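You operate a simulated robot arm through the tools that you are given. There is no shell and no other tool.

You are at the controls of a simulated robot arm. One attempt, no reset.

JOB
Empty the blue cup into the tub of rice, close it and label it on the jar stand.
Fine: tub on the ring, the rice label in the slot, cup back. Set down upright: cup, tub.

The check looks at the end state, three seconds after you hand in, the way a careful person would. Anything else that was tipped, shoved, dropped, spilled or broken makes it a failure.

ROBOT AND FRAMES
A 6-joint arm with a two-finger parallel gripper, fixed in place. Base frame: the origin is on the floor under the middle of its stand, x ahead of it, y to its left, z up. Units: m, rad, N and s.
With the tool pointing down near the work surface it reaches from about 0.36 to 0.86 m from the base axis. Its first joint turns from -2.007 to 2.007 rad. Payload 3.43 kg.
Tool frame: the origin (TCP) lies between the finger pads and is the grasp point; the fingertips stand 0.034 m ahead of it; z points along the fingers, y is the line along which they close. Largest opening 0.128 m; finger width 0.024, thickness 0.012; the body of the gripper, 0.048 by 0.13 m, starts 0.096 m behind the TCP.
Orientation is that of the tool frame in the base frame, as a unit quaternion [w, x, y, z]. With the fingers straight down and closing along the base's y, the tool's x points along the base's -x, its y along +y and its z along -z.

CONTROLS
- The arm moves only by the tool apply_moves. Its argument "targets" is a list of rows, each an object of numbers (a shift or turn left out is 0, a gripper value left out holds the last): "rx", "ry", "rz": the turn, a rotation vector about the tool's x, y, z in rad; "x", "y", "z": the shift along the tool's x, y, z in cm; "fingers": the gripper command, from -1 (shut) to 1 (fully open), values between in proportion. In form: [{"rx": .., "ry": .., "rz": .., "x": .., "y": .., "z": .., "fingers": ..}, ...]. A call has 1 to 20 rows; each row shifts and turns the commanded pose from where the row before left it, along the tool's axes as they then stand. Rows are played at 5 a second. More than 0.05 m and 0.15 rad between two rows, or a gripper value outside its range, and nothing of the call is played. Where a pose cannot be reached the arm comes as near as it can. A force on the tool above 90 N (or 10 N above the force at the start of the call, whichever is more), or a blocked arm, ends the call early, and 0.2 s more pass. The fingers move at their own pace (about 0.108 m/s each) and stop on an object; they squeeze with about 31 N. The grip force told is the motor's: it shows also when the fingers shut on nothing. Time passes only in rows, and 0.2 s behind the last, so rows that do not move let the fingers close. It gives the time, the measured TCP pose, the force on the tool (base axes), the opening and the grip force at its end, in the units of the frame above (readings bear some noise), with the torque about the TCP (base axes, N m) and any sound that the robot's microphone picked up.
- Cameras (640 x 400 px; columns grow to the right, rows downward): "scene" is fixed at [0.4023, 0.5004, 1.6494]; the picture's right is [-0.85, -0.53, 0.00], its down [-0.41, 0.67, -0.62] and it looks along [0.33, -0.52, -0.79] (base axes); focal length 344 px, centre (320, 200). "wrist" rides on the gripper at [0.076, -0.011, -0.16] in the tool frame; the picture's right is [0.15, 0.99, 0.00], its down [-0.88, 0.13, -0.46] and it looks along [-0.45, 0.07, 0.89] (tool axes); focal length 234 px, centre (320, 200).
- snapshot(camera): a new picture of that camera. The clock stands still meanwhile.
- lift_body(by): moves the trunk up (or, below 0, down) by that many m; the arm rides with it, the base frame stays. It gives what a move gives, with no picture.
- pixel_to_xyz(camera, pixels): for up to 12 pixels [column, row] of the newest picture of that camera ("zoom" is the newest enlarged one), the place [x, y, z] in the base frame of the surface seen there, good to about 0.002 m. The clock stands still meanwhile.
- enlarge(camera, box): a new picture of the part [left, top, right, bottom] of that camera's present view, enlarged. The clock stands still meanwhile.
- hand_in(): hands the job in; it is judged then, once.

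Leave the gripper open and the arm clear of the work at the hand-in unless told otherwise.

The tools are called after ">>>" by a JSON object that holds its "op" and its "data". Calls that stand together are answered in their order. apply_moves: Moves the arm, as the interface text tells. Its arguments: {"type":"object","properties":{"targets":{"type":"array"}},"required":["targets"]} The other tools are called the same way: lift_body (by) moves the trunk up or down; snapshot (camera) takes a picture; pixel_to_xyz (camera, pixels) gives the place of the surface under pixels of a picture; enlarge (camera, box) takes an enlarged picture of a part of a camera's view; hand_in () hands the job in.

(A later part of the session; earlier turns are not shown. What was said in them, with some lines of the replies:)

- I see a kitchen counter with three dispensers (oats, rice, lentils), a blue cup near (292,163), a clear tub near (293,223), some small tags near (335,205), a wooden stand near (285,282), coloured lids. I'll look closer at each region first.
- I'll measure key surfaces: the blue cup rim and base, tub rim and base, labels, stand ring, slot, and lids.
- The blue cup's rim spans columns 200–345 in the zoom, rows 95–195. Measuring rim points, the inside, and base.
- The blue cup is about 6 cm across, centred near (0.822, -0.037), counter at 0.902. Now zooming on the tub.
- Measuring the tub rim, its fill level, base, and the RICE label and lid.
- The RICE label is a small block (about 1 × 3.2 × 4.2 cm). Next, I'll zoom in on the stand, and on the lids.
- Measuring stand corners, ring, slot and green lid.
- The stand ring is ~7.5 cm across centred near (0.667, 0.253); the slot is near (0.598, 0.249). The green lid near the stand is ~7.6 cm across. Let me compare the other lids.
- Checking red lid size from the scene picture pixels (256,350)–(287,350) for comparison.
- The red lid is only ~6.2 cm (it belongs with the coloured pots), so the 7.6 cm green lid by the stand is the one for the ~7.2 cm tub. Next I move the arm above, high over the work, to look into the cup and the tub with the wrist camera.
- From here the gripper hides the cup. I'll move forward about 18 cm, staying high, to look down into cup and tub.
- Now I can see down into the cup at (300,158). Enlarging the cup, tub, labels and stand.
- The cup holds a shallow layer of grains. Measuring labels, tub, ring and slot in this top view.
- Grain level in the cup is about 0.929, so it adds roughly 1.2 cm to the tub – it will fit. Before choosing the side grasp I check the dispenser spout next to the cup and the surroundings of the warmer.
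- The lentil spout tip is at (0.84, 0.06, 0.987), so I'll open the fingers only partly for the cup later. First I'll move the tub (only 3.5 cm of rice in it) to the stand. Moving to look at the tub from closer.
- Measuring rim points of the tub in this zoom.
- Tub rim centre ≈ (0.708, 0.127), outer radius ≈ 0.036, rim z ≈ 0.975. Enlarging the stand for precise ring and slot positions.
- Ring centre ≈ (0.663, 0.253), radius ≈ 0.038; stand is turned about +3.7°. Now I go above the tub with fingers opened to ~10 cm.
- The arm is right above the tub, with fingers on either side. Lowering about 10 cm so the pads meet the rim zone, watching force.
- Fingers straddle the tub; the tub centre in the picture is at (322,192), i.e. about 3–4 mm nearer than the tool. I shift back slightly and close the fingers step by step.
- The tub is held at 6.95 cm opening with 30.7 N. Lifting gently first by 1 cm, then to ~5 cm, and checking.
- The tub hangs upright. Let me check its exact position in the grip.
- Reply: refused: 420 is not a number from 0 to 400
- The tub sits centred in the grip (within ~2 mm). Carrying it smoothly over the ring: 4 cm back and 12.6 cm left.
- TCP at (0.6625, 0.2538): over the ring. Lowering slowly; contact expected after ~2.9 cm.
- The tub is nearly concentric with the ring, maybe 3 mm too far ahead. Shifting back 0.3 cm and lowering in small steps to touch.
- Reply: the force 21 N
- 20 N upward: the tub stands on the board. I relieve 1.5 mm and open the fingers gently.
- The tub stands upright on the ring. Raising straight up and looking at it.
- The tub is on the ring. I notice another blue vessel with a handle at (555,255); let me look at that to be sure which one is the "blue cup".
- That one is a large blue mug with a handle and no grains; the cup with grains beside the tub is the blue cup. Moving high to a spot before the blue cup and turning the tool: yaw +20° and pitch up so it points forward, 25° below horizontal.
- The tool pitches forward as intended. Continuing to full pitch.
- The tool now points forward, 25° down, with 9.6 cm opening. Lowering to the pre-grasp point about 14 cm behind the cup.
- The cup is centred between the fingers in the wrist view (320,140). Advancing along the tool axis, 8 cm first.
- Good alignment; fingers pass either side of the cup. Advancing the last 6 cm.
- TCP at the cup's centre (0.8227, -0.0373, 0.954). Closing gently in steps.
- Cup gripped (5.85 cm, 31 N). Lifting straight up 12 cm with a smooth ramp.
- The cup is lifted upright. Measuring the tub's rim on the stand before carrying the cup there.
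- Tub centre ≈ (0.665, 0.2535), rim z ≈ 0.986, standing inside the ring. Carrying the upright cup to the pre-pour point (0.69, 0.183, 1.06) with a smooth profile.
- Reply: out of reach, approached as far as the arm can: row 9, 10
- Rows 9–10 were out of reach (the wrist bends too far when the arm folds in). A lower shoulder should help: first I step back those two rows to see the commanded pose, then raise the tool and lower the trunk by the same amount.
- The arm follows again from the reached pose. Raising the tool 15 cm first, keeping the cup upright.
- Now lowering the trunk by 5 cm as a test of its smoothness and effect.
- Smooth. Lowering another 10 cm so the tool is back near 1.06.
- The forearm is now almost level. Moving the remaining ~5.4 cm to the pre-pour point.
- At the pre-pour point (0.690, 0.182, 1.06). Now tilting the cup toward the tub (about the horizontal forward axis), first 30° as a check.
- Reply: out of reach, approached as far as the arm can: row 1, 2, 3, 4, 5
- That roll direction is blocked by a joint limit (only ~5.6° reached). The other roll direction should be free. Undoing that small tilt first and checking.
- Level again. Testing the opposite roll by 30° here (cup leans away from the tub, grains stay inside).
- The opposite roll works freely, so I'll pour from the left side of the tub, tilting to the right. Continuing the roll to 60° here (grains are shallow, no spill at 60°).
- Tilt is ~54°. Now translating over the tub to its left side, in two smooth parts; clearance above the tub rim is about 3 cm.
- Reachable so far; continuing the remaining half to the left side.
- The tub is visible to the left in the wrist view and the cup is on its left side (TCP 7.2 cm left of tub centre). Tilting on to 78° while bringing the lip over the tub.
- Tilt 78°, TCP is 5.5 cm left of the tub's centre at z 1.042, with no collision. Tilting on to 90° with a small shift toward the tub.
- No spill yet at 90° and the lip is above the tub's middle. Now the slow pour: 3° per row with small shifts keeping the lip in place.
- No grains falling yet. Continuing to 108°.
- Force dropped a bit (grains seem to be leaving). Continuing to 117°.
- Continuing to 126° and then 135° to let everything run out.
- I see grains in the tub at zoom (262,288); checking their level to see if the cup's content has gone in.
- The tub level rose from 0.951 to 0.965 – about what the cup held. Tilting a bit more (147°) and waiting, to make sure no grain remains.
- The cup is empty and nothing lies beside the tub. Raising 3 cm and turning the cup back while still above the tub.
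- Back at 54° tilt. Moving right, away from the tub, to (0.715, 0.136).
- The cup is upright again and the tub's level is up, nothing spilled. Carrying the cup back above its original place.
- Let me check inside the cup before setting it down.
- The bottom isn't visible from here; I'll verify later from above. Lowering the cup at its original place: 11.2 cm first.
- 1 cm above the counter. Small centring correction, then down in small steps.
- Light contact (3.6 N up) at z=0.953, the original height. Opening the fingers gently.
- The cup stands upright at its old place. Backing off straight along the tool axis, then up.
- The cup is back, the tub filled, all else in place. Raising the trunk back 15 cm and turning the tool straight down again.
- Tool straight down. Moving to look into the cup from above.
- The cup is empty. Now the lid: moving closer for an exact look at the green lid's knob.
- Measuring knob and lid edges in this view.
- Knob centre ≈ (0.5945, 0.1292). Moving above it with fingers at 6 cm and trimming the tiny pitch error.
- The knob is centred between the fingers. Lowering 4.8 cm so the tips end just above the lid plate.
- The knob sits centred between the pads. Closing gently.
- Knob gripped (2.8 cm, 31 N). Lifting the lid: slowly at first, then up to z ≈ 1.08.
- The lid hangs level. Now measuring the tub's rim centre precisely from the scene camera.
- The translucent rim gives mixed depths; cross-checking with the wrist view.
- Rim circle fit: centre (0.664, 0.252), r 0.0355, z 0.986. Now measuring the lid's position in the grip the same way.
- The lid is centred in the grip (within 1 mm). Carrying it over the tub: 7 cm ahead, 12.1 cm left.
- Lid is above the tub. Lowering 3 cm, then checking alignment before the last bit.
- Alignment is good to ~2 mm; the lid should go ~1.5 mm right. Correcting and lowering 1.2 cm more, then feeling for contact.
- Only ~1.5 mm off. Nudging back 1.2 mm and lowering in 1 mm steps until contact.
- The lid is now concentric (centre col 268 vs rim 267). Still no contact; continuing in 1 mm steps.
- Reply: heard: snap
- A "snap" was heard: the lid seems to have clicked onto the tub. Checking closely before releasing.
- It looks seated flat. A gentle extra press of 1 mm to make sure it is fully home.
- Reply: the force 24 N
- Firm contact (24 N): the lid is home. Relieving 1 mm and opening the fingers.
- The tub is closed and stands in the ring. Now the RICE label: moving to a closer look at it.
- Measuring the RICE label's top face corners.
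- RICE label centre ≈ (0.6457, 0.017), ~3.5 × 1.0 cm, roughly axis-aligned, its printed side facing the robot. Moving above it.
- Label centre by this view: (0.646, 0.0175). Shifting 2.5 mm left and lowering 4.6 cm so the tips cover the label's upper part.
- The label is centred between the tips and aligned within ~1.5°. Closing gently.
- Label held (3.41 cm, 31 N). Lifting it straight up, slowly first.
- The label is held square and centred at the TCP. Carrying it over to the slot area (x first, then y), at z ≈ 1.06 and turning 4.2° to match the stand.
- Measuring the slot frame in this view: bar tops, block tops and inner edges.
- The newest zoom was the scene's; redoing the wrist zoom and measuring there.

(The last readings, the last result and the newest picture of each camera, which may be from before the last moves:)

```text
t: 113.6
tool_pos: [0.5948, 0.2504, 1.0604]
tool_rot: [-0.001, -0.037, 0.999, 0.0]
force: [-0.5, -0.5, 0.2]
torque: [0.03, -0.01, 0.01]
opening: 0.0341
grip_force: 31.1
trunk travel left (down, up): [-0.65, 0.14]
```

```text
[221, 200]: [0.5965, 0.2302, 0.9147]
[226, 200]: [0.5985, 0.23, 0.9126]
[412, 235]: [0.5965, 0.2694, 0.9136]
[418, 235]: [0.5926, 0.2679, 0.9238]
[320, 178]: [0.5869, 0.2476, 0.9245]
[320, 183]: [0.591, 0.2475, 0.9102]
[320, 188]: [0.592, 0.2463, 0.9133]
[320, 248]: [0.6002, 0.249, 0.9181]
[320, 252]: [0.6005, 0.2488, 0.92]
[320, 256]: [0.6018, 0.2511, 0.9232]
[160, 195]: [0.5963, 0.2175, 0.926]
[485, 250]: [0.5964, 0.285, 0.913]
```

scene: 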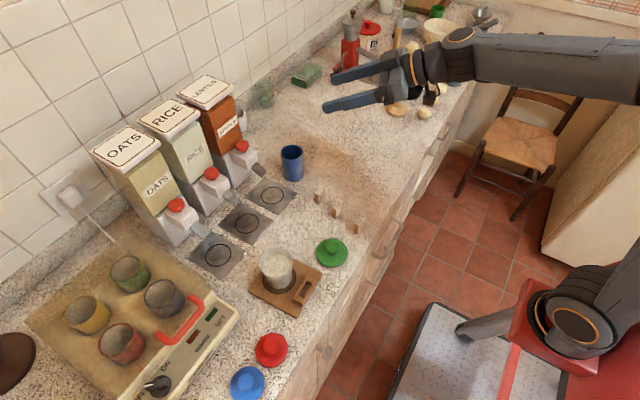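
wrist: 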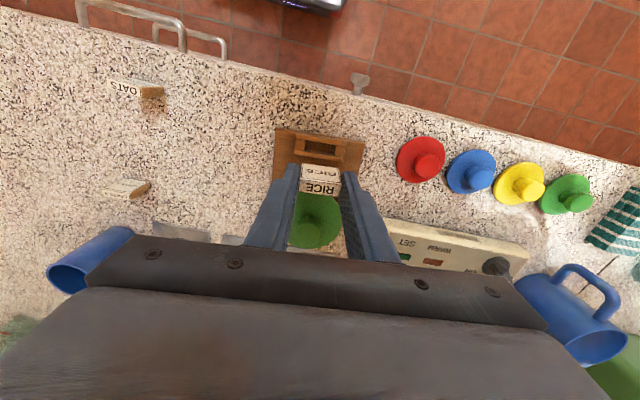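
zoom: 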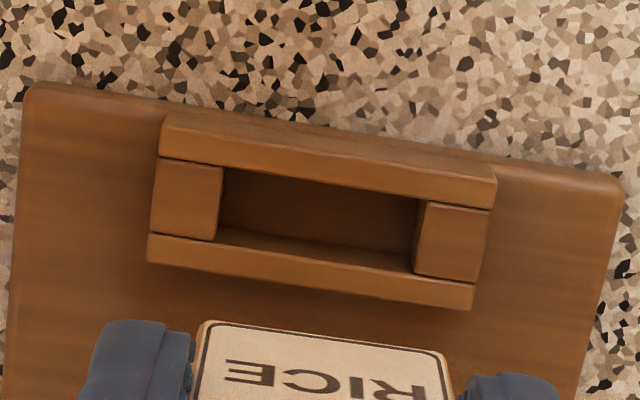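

Slot: x 0.5875–0.601, y 0.230–0.268, centre ≈ (0.5943, 0.2493), frame top 0.926, floor 0.913, angle ≈ 4°. The label (3.4 × 1.0 cm) fits with ~1.7 mm play. Shifting 2 mm right and lowering to about 1 cm above the frame.

>>> {"op": "apply_moves", "data": {"targets": [{"x": 0.03, "y": -0.2, "z": 1}, {"z": 2}, {"z": 2}, {"z": 1.5}, {"z": 0.5}, {}, {}]}}

>>> {"op": "enlarge", "data": {"camera": "wrist", "box": [256, 115, 384, 195]}}

>>> {"op": "enlarge", "data": {"camera": "scene", "box": [256, 240, 352, 300]}}

```text
t: 115.2
tool_pos: [0.5935, 0.2484, 0.9904]
tool_rot: [-0.001, -0.038, 0.999, 0.0]
force: [1.1, 0.0, 0.3]
torque: [0.03, 0.01, -0.01]
opening: 0.0341
grip_force: 31.5
trunk travel left (down, up): [-0.65, 0.14]
```

```text
5.00 times, centred on (320, 155) of wrist
```

zoom: 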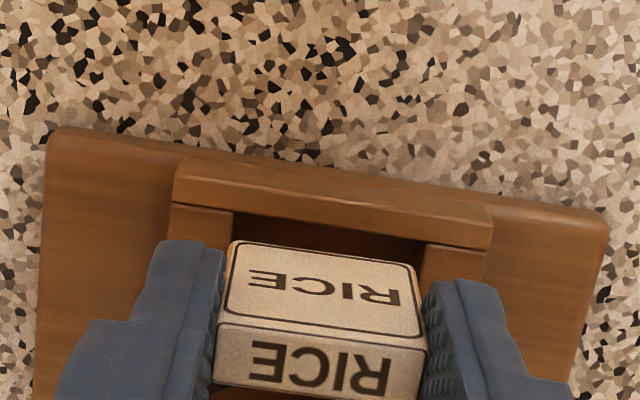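

```text
6.67 times, centred on (304, 270) of scene
```

zoom: 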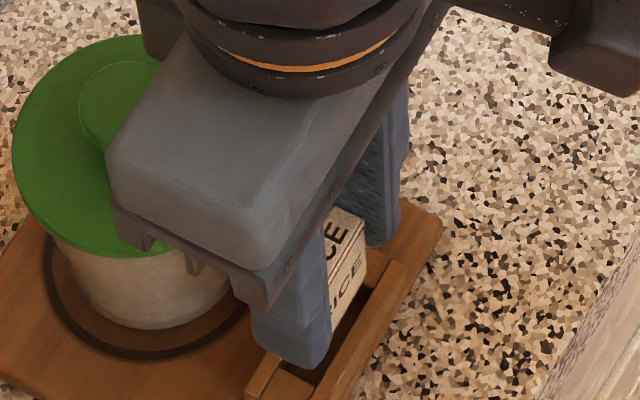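

Measuring the label's lower front edge against the slot's near bar.

>>> {"op": "enlarge", "data": {"camera": "wrist", "box": [272, 135, 368, 195]}}

>>> {"op": "pixel_to_xyz", "data": {"camera": "zoom", "pixels": [[215, 200], [430, 230], [212, 270], [430, 300], [320, 190], [320, 150], [210, 125], [430, 155], [204, 310], [440, 340], [320, 330], [320, 260]]}}

```text
6.67 times, centred on (320, 165) of wrist
```

zoom: 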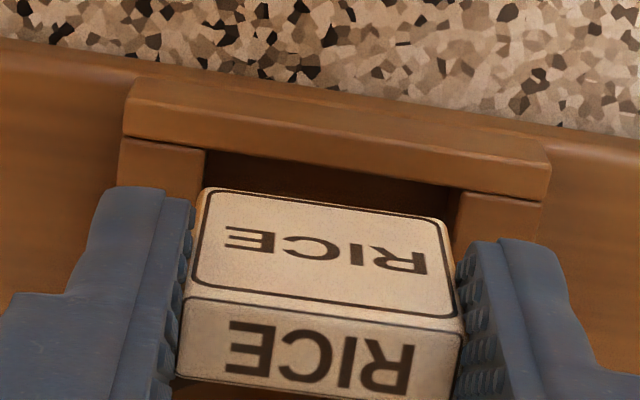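

```text
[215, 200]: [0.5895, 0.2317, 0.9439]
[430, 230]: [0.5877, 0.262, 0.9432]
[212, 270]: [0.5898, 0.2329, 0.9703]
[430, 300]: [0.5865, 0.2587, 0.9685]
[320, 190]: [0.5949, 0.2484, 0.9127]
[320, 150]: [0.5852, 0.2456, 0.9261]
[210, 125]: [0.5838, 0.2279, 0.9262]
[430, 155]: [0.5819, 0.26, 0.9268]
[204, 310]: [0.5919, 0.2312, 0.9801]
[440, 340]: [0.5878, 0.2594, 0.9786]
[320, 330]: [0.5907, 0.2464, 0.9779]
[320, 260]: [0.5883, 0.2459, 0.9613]
```

The label needs ~0.8 mm forward and ~1.6 mm left to be centred in the slot. Correcting and lowering to just above the frame.

>>> {"op": "apply_moves", "data": {"targets": [{"x": -0.08, "y": 0.16}, {"z": 0.4}, {"z": 0.3}, {}, {}]}}

>>> {"op": "enlarge", "data": {"camera": "wrist", "box": [272, 135, 368, 195]}}

>>> {"op": "pixel_to_xyz", "data": {"camera": "zoom", "pixels": [[215, 210], [430, 240], [320, 225], [320, 180], [320, 150], [205, 140], [455, 180], [320, 195]]}}

>>> {"op": "enlarge", "data": {"camera": "scene", "box": [272, 250, 336, 290]}}

```text
t: 116.4
tool_pos: [0.5926, 0.2496, 0.9839]
tool_rot: [-0.001, -0.038, 0.999, 0.0]
force: [0.1, -0.3, 0.3]
torque: [-0.01, -0.01, 0.0]
opening: 0.0344
grip_force: 31.5
trunk travel left (down, up): [-0.65, 0.14]
```

```text
6.67 times, centred on (320, 165) of wrist
```

zoom: 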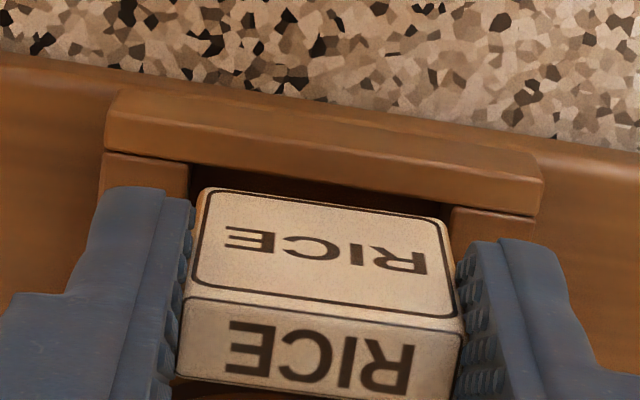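

```text
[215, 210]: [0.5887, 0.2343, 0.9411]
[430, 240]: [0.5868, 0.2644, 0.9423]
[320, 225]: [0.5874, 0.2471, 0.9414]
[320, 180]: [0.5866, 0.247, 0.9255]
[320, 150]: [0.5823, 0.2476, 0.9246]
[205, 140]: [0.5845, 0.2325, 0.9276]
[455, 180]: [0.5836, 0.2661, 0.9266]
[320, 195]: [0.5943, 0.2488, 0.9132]
```

```text
10.00 times, centred on (304, 270) of scene
```

zoom: 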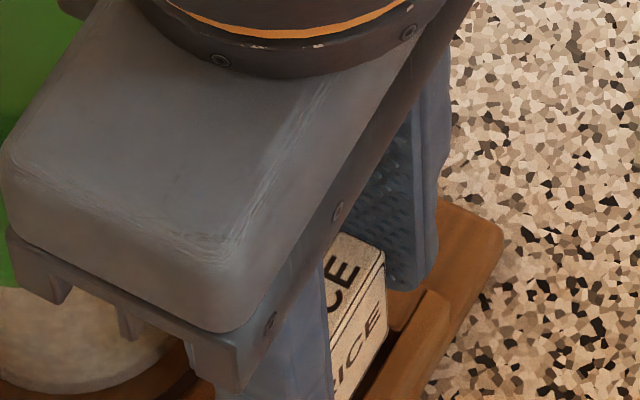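

The label's foot sits centred over the slot (≈1.5 mm free all around). Lowering it in small steps into the slot.

>>> {"op": "apply_moves", "data": {"targets": [{"z": 0.25}, {"z": 0.25}, {"z": 0.25}, {}]}}

>>> {"op": "enlarge", "data": {"camera": "wrist", "box": [272, 135, 368, 195]}}

```text
t: 117.4
tool_pos: [0.5938, 0.2477, 0.9759]
tool_rot: [-0.002, -0.037, 0.999, 0.0]
force: [0.1, -0.3, 0.0]
torque: [-0.02, 0.02, 0.01]
opening: 0.0341
grip_force: 31.5
trunk travel left (down, up): [-0.65, 0.14]
```

```text
6.67 times, centred on (320, 165) of wrist
```

zoom: 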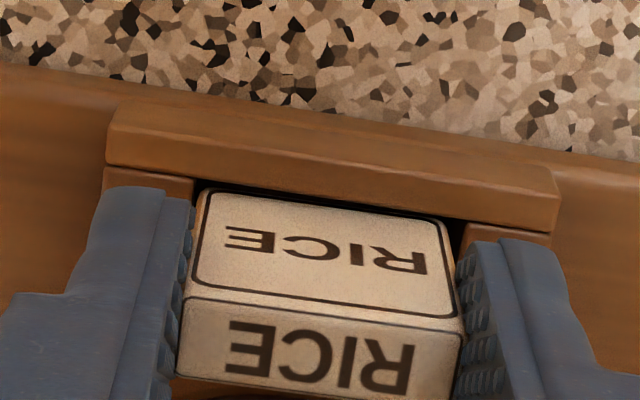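

No force and the label's foot is already below the frame top: it is entering the slot. Continuing.

>>> {"op": "apply_moves", "data": {"targets": [{"z": 0.2}, {"z": 0.2}, {"z": 0.2}, {}]}}

>>> {"op": "enlarge", "data": {"camera": "wrist", "box": [272, 135, 368, 195]}}

```text
t: 118.4
tool_pos: [0.5941, 0.2501, 0.968]
tool_rot: [-0.001, -0.037, 0.999, 0.0]
force: [-0.3, -1.2, 0.1]
torque: [-0.01, 0.01, -0.02]
opening: 0.0343
grip_force: 30.7
trunk travel left (down, up): [-0.65, 0.14]
```

```text
6.67 times, centred on (320, 165) of wrist
```

zoom: 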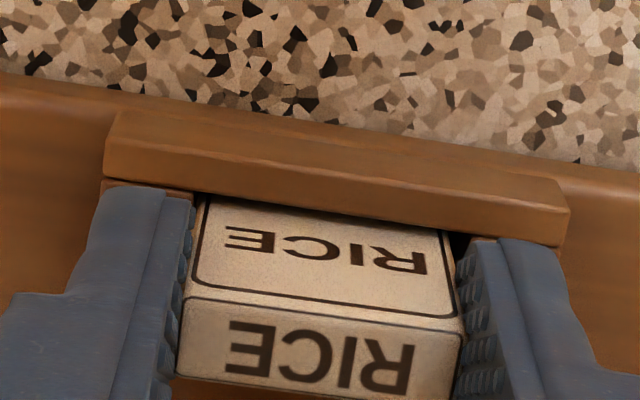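

Sliding in well. Last few millimetres in 1 mm steps to feel the slot floor.

>>> {"op": "apply_moves", "data": {"targets": [{"z": 0.1}, {"z": 0.1}, {}]}}

```text
t: 119.2
tool_pos: [0.5941, 0.2481, 0.9672]
tool_rot: [0.0, -0.037, 0.999, 0.0]
force: [0.0, -0.5, -0.1]
torque: [0.04, 0.02, -0.02]
opening: 0.0342
grip_force: 31.3
trunk travel left (down, up): [-0.65, 0.14]
```

>>> {"op": "apply_moves", "data": {"targets": [{"z": 0.1}, {"z": 0.05}, {}]}}

```text
t: 120.0
tool_pos: [0.594, 0.2472, 0.9663]
tool_rot: [-0.001, -0.037, 0.999, 0.001]
force: [0.0, -1.0, 0.1]
torque: [0.0, 0.01, -0.03]
opening: 0.0341
grip_force: 31.5
trunk travel left (down, up): [-0.65, 0.14]
```

>>> {"op": "apply_moves", "data": {"targets": [{"z": 0.07}, {"z": 0.07}, {}]}}

```text
t: 120.8
tool_pos: [0.594, 0.2482, 0.9668]
tool_rot: [0.0, -0.038, 0.999, 0.0]
force: [-1.4, -1.9, 13.7]
torque: [-0.13, -0.03, 0.0]
opening: 0.0341
grip_force: 31.0
trunk travel left (down, up): [-0.65, 0.14]
```

13.7 N at the expected floor height: the label is at the slot's bottom. Relieving and opening the fingers slightly.

>>> {"op": "apply_moves", "data": {"targets": [{"z": -0.08}, {}, {"fingers": -0.4}, {"fingers": -0.3}, {"fingers": -0.2}, {}]}}

>>> {"op": "enlarge", "data": {"camera": "wrist", "box": [256, 125, 384, 205]}}

>>> {"op": "enlarge", "data": {"camera": "scene", "box": [256, 230, 352, 290]}}

```text
t: 122.2
tool_pos: [0.5932, 0.2485, 0.965]
tool_rot: [-0.001, -0.038, 0.999, -0.001]
force: [-0.2, -0.2, 0.3]
torque: [0.01, -0.03, 0.03]
opening: 0.0512
grip_force: 0.0
trunk travel left (down, up): [-0.65, 0.14]
```

```text
5.00 times, centred on (320, 165) of wrist
```

zoom: 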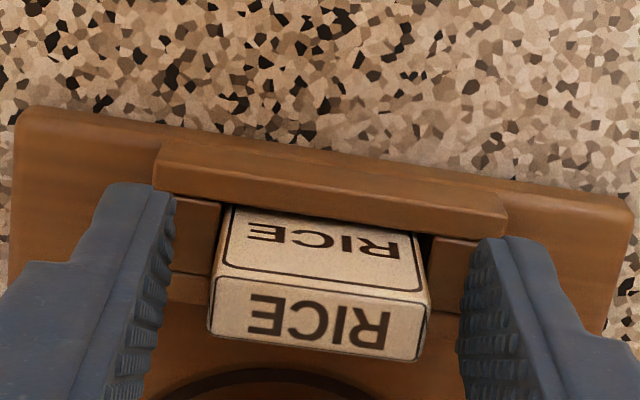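

```text
6.67 times, centred on (304, 260) of scene
```

zoom: 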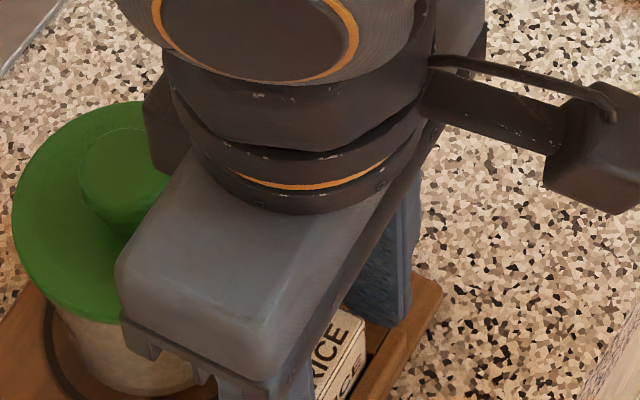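

The label stands upright in the slot. Raising straight up, then looking.

>>> {"op": "apply_moves", "data": {"targets": [{"z": -1}, {"z": -2}, {"z": -3}, {"z": -4}, {"z": -4}, {"z": -4}, {}]}}

>>> {"op": "apply_moves", "data": {"targets": [{"x": 2, "z": -3, "fingers": 1}, {"x": 3, "z": -3}, {"x": 3, "z": -3}, {"x": 4, "z": -2}, {"x": 4}, {}, {}]}}

>>> {"op": "snapshot", "data": {"camera": "scene"}}

>>> {"op": "enlarge", "data": {"camera": "scene", "box": [230, 220, 358, 300]}}

>>> {"op": "snapshot", "data": {"camera": "wrist"}}

```text
t: 123.8
tool_pos: [0.5975, 0.2501, 1.1462]
tool_rot: [-0.002, -0.038, 0.999, 0.001]
force: [-0.7, -0.1, -0.7]
torque: [0.0, 0.0, 0.0]
opening: 0.0511
grip_force: 0.1
trunk travel left (down, up): [-0.65, 0.14]
```

```text
t: 125.4
tool_pos: [0.4381, 0.2363, 1.2574]
tool_rot: [-0.001, -0.038, 0.999, 0.0]
force: [0.7, 0.6, 0.8]
torque: [-0.01, -0.01, -0.01]
opening: 0.1277
grip_force: 0.0
trunk travel left (down, up): [-0.65, 0.14]
```

```text
taken
```

scene: 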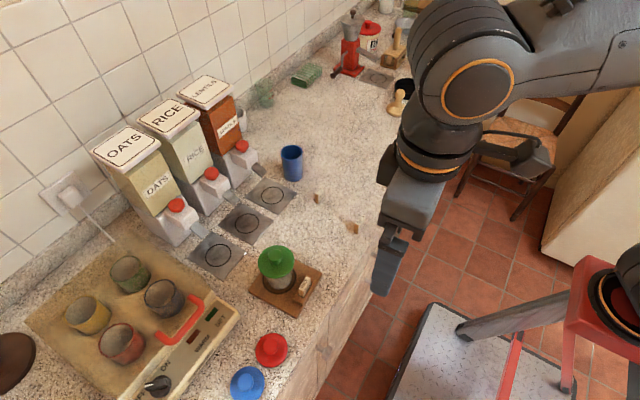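

```text
5.00 times, centred on (294, 260) of scene
```

zoom: 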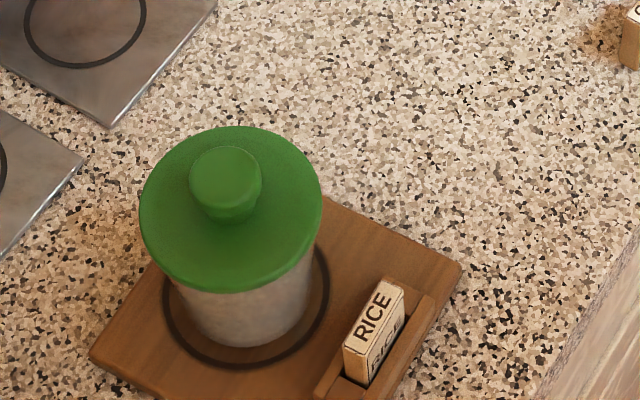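

```text
taken
```

wrist: 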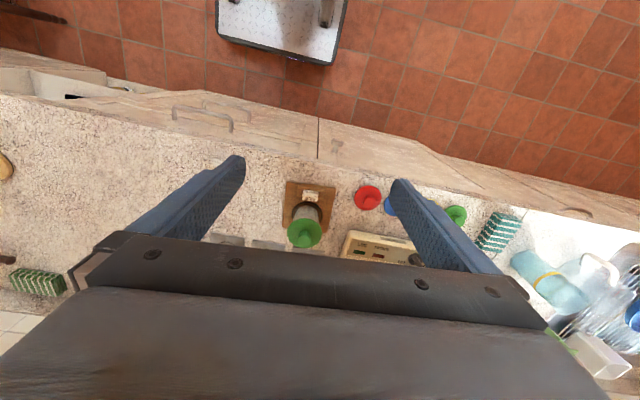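

Everything appears in place. A last check for spilled grains around the stand, the cup and the other labels.

>>> {"op": "enlarge", "data": {"camera": "scene", "box": [230, 230, 326, 320]}}

>>> {"op": "enlarge", "data": {"camera": "scene", "box": [240, 130, 384, 240]}}

>>> {"op": "enlarge", "data": {"camera": "wrist", "box": [250, 160, 378, 250]}}

```text
4.44 times, centred on (278, 275) of scene
```

zoom: 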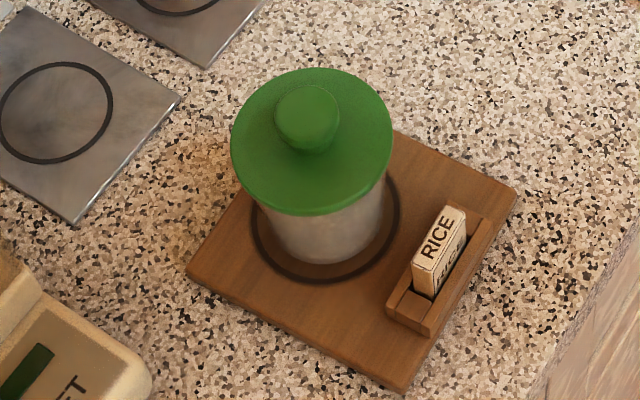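

```text
3.64 times, centred on (312, 185) of scene
```

zoom: 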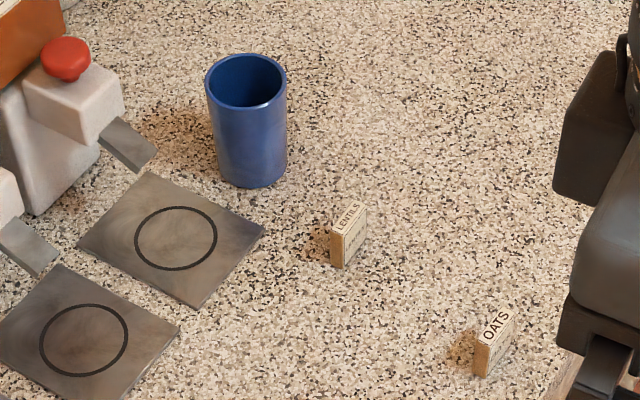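

```text
4.44 times, centred on (314, 205) of wrist
```

zoom: 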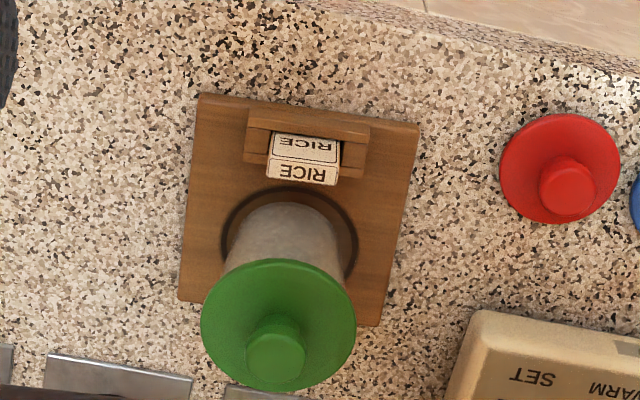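

No stray grains; tub closed on the ring, RICE label upright in its slot, other labels untouched. One last check of the cup's position against the original (0.822, -0.037).

>>> {"op": "enlarge", "data": {"camera": "scene", "box": [250, 130, 350, 192]}}

>>> {"op": "pixel_to_xyz", "data": {"camera": "zoom", "pixels": [[204, 140], [338, 145], [270, 98], [268, 191], [272, 331]]}}

```text
6.40 times, centred on (300, 161) of scene
```

zoom: 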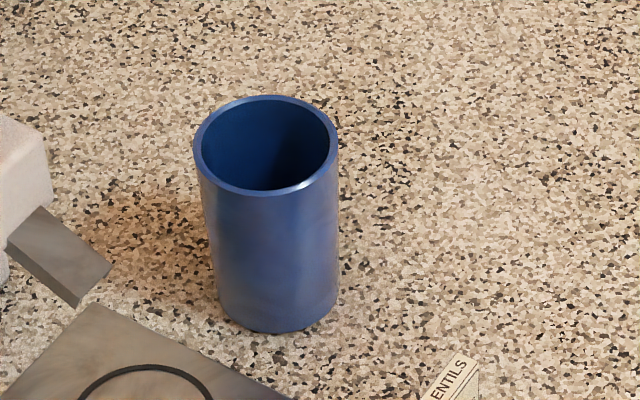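

```text
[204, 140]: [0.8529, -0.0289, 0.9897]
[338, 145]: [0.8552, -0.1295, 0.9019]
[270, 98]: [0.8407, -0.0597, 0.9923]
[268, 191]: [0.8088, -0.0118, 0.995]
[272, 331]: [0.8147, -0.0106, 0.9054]
```

The cup is within about 3 mm of where it stood, upright and empty. The gripper is open and the arm is clear of the work, so I'm handing in.

>>> {"op": "hand_in", "data": {}}

```text
The job is handed in.
```

The job is handed in, and my last camera check showed everything where you asked.

- **Rice:** the blue cup's grains went into the tub. The level rose about 1.4 cm, the cup looked empty from above, and I saw no grains on the stand or counter.
- **Tub:** it stands upright inside the ring on the jar stand. The large green lid is on; I heard it snap, and it held firm when pressed.
- **Label:** the RICE label is upright in the slot, with its printed side facing the robot.
- **Cup:** it is back upright, within about 3 mm of its original spot.

The LENTILS and OATS labels, the dispensers and the other lids looked undisturbed. The gripper is open and the arm is clear of the work. The check itself returned no result to me.
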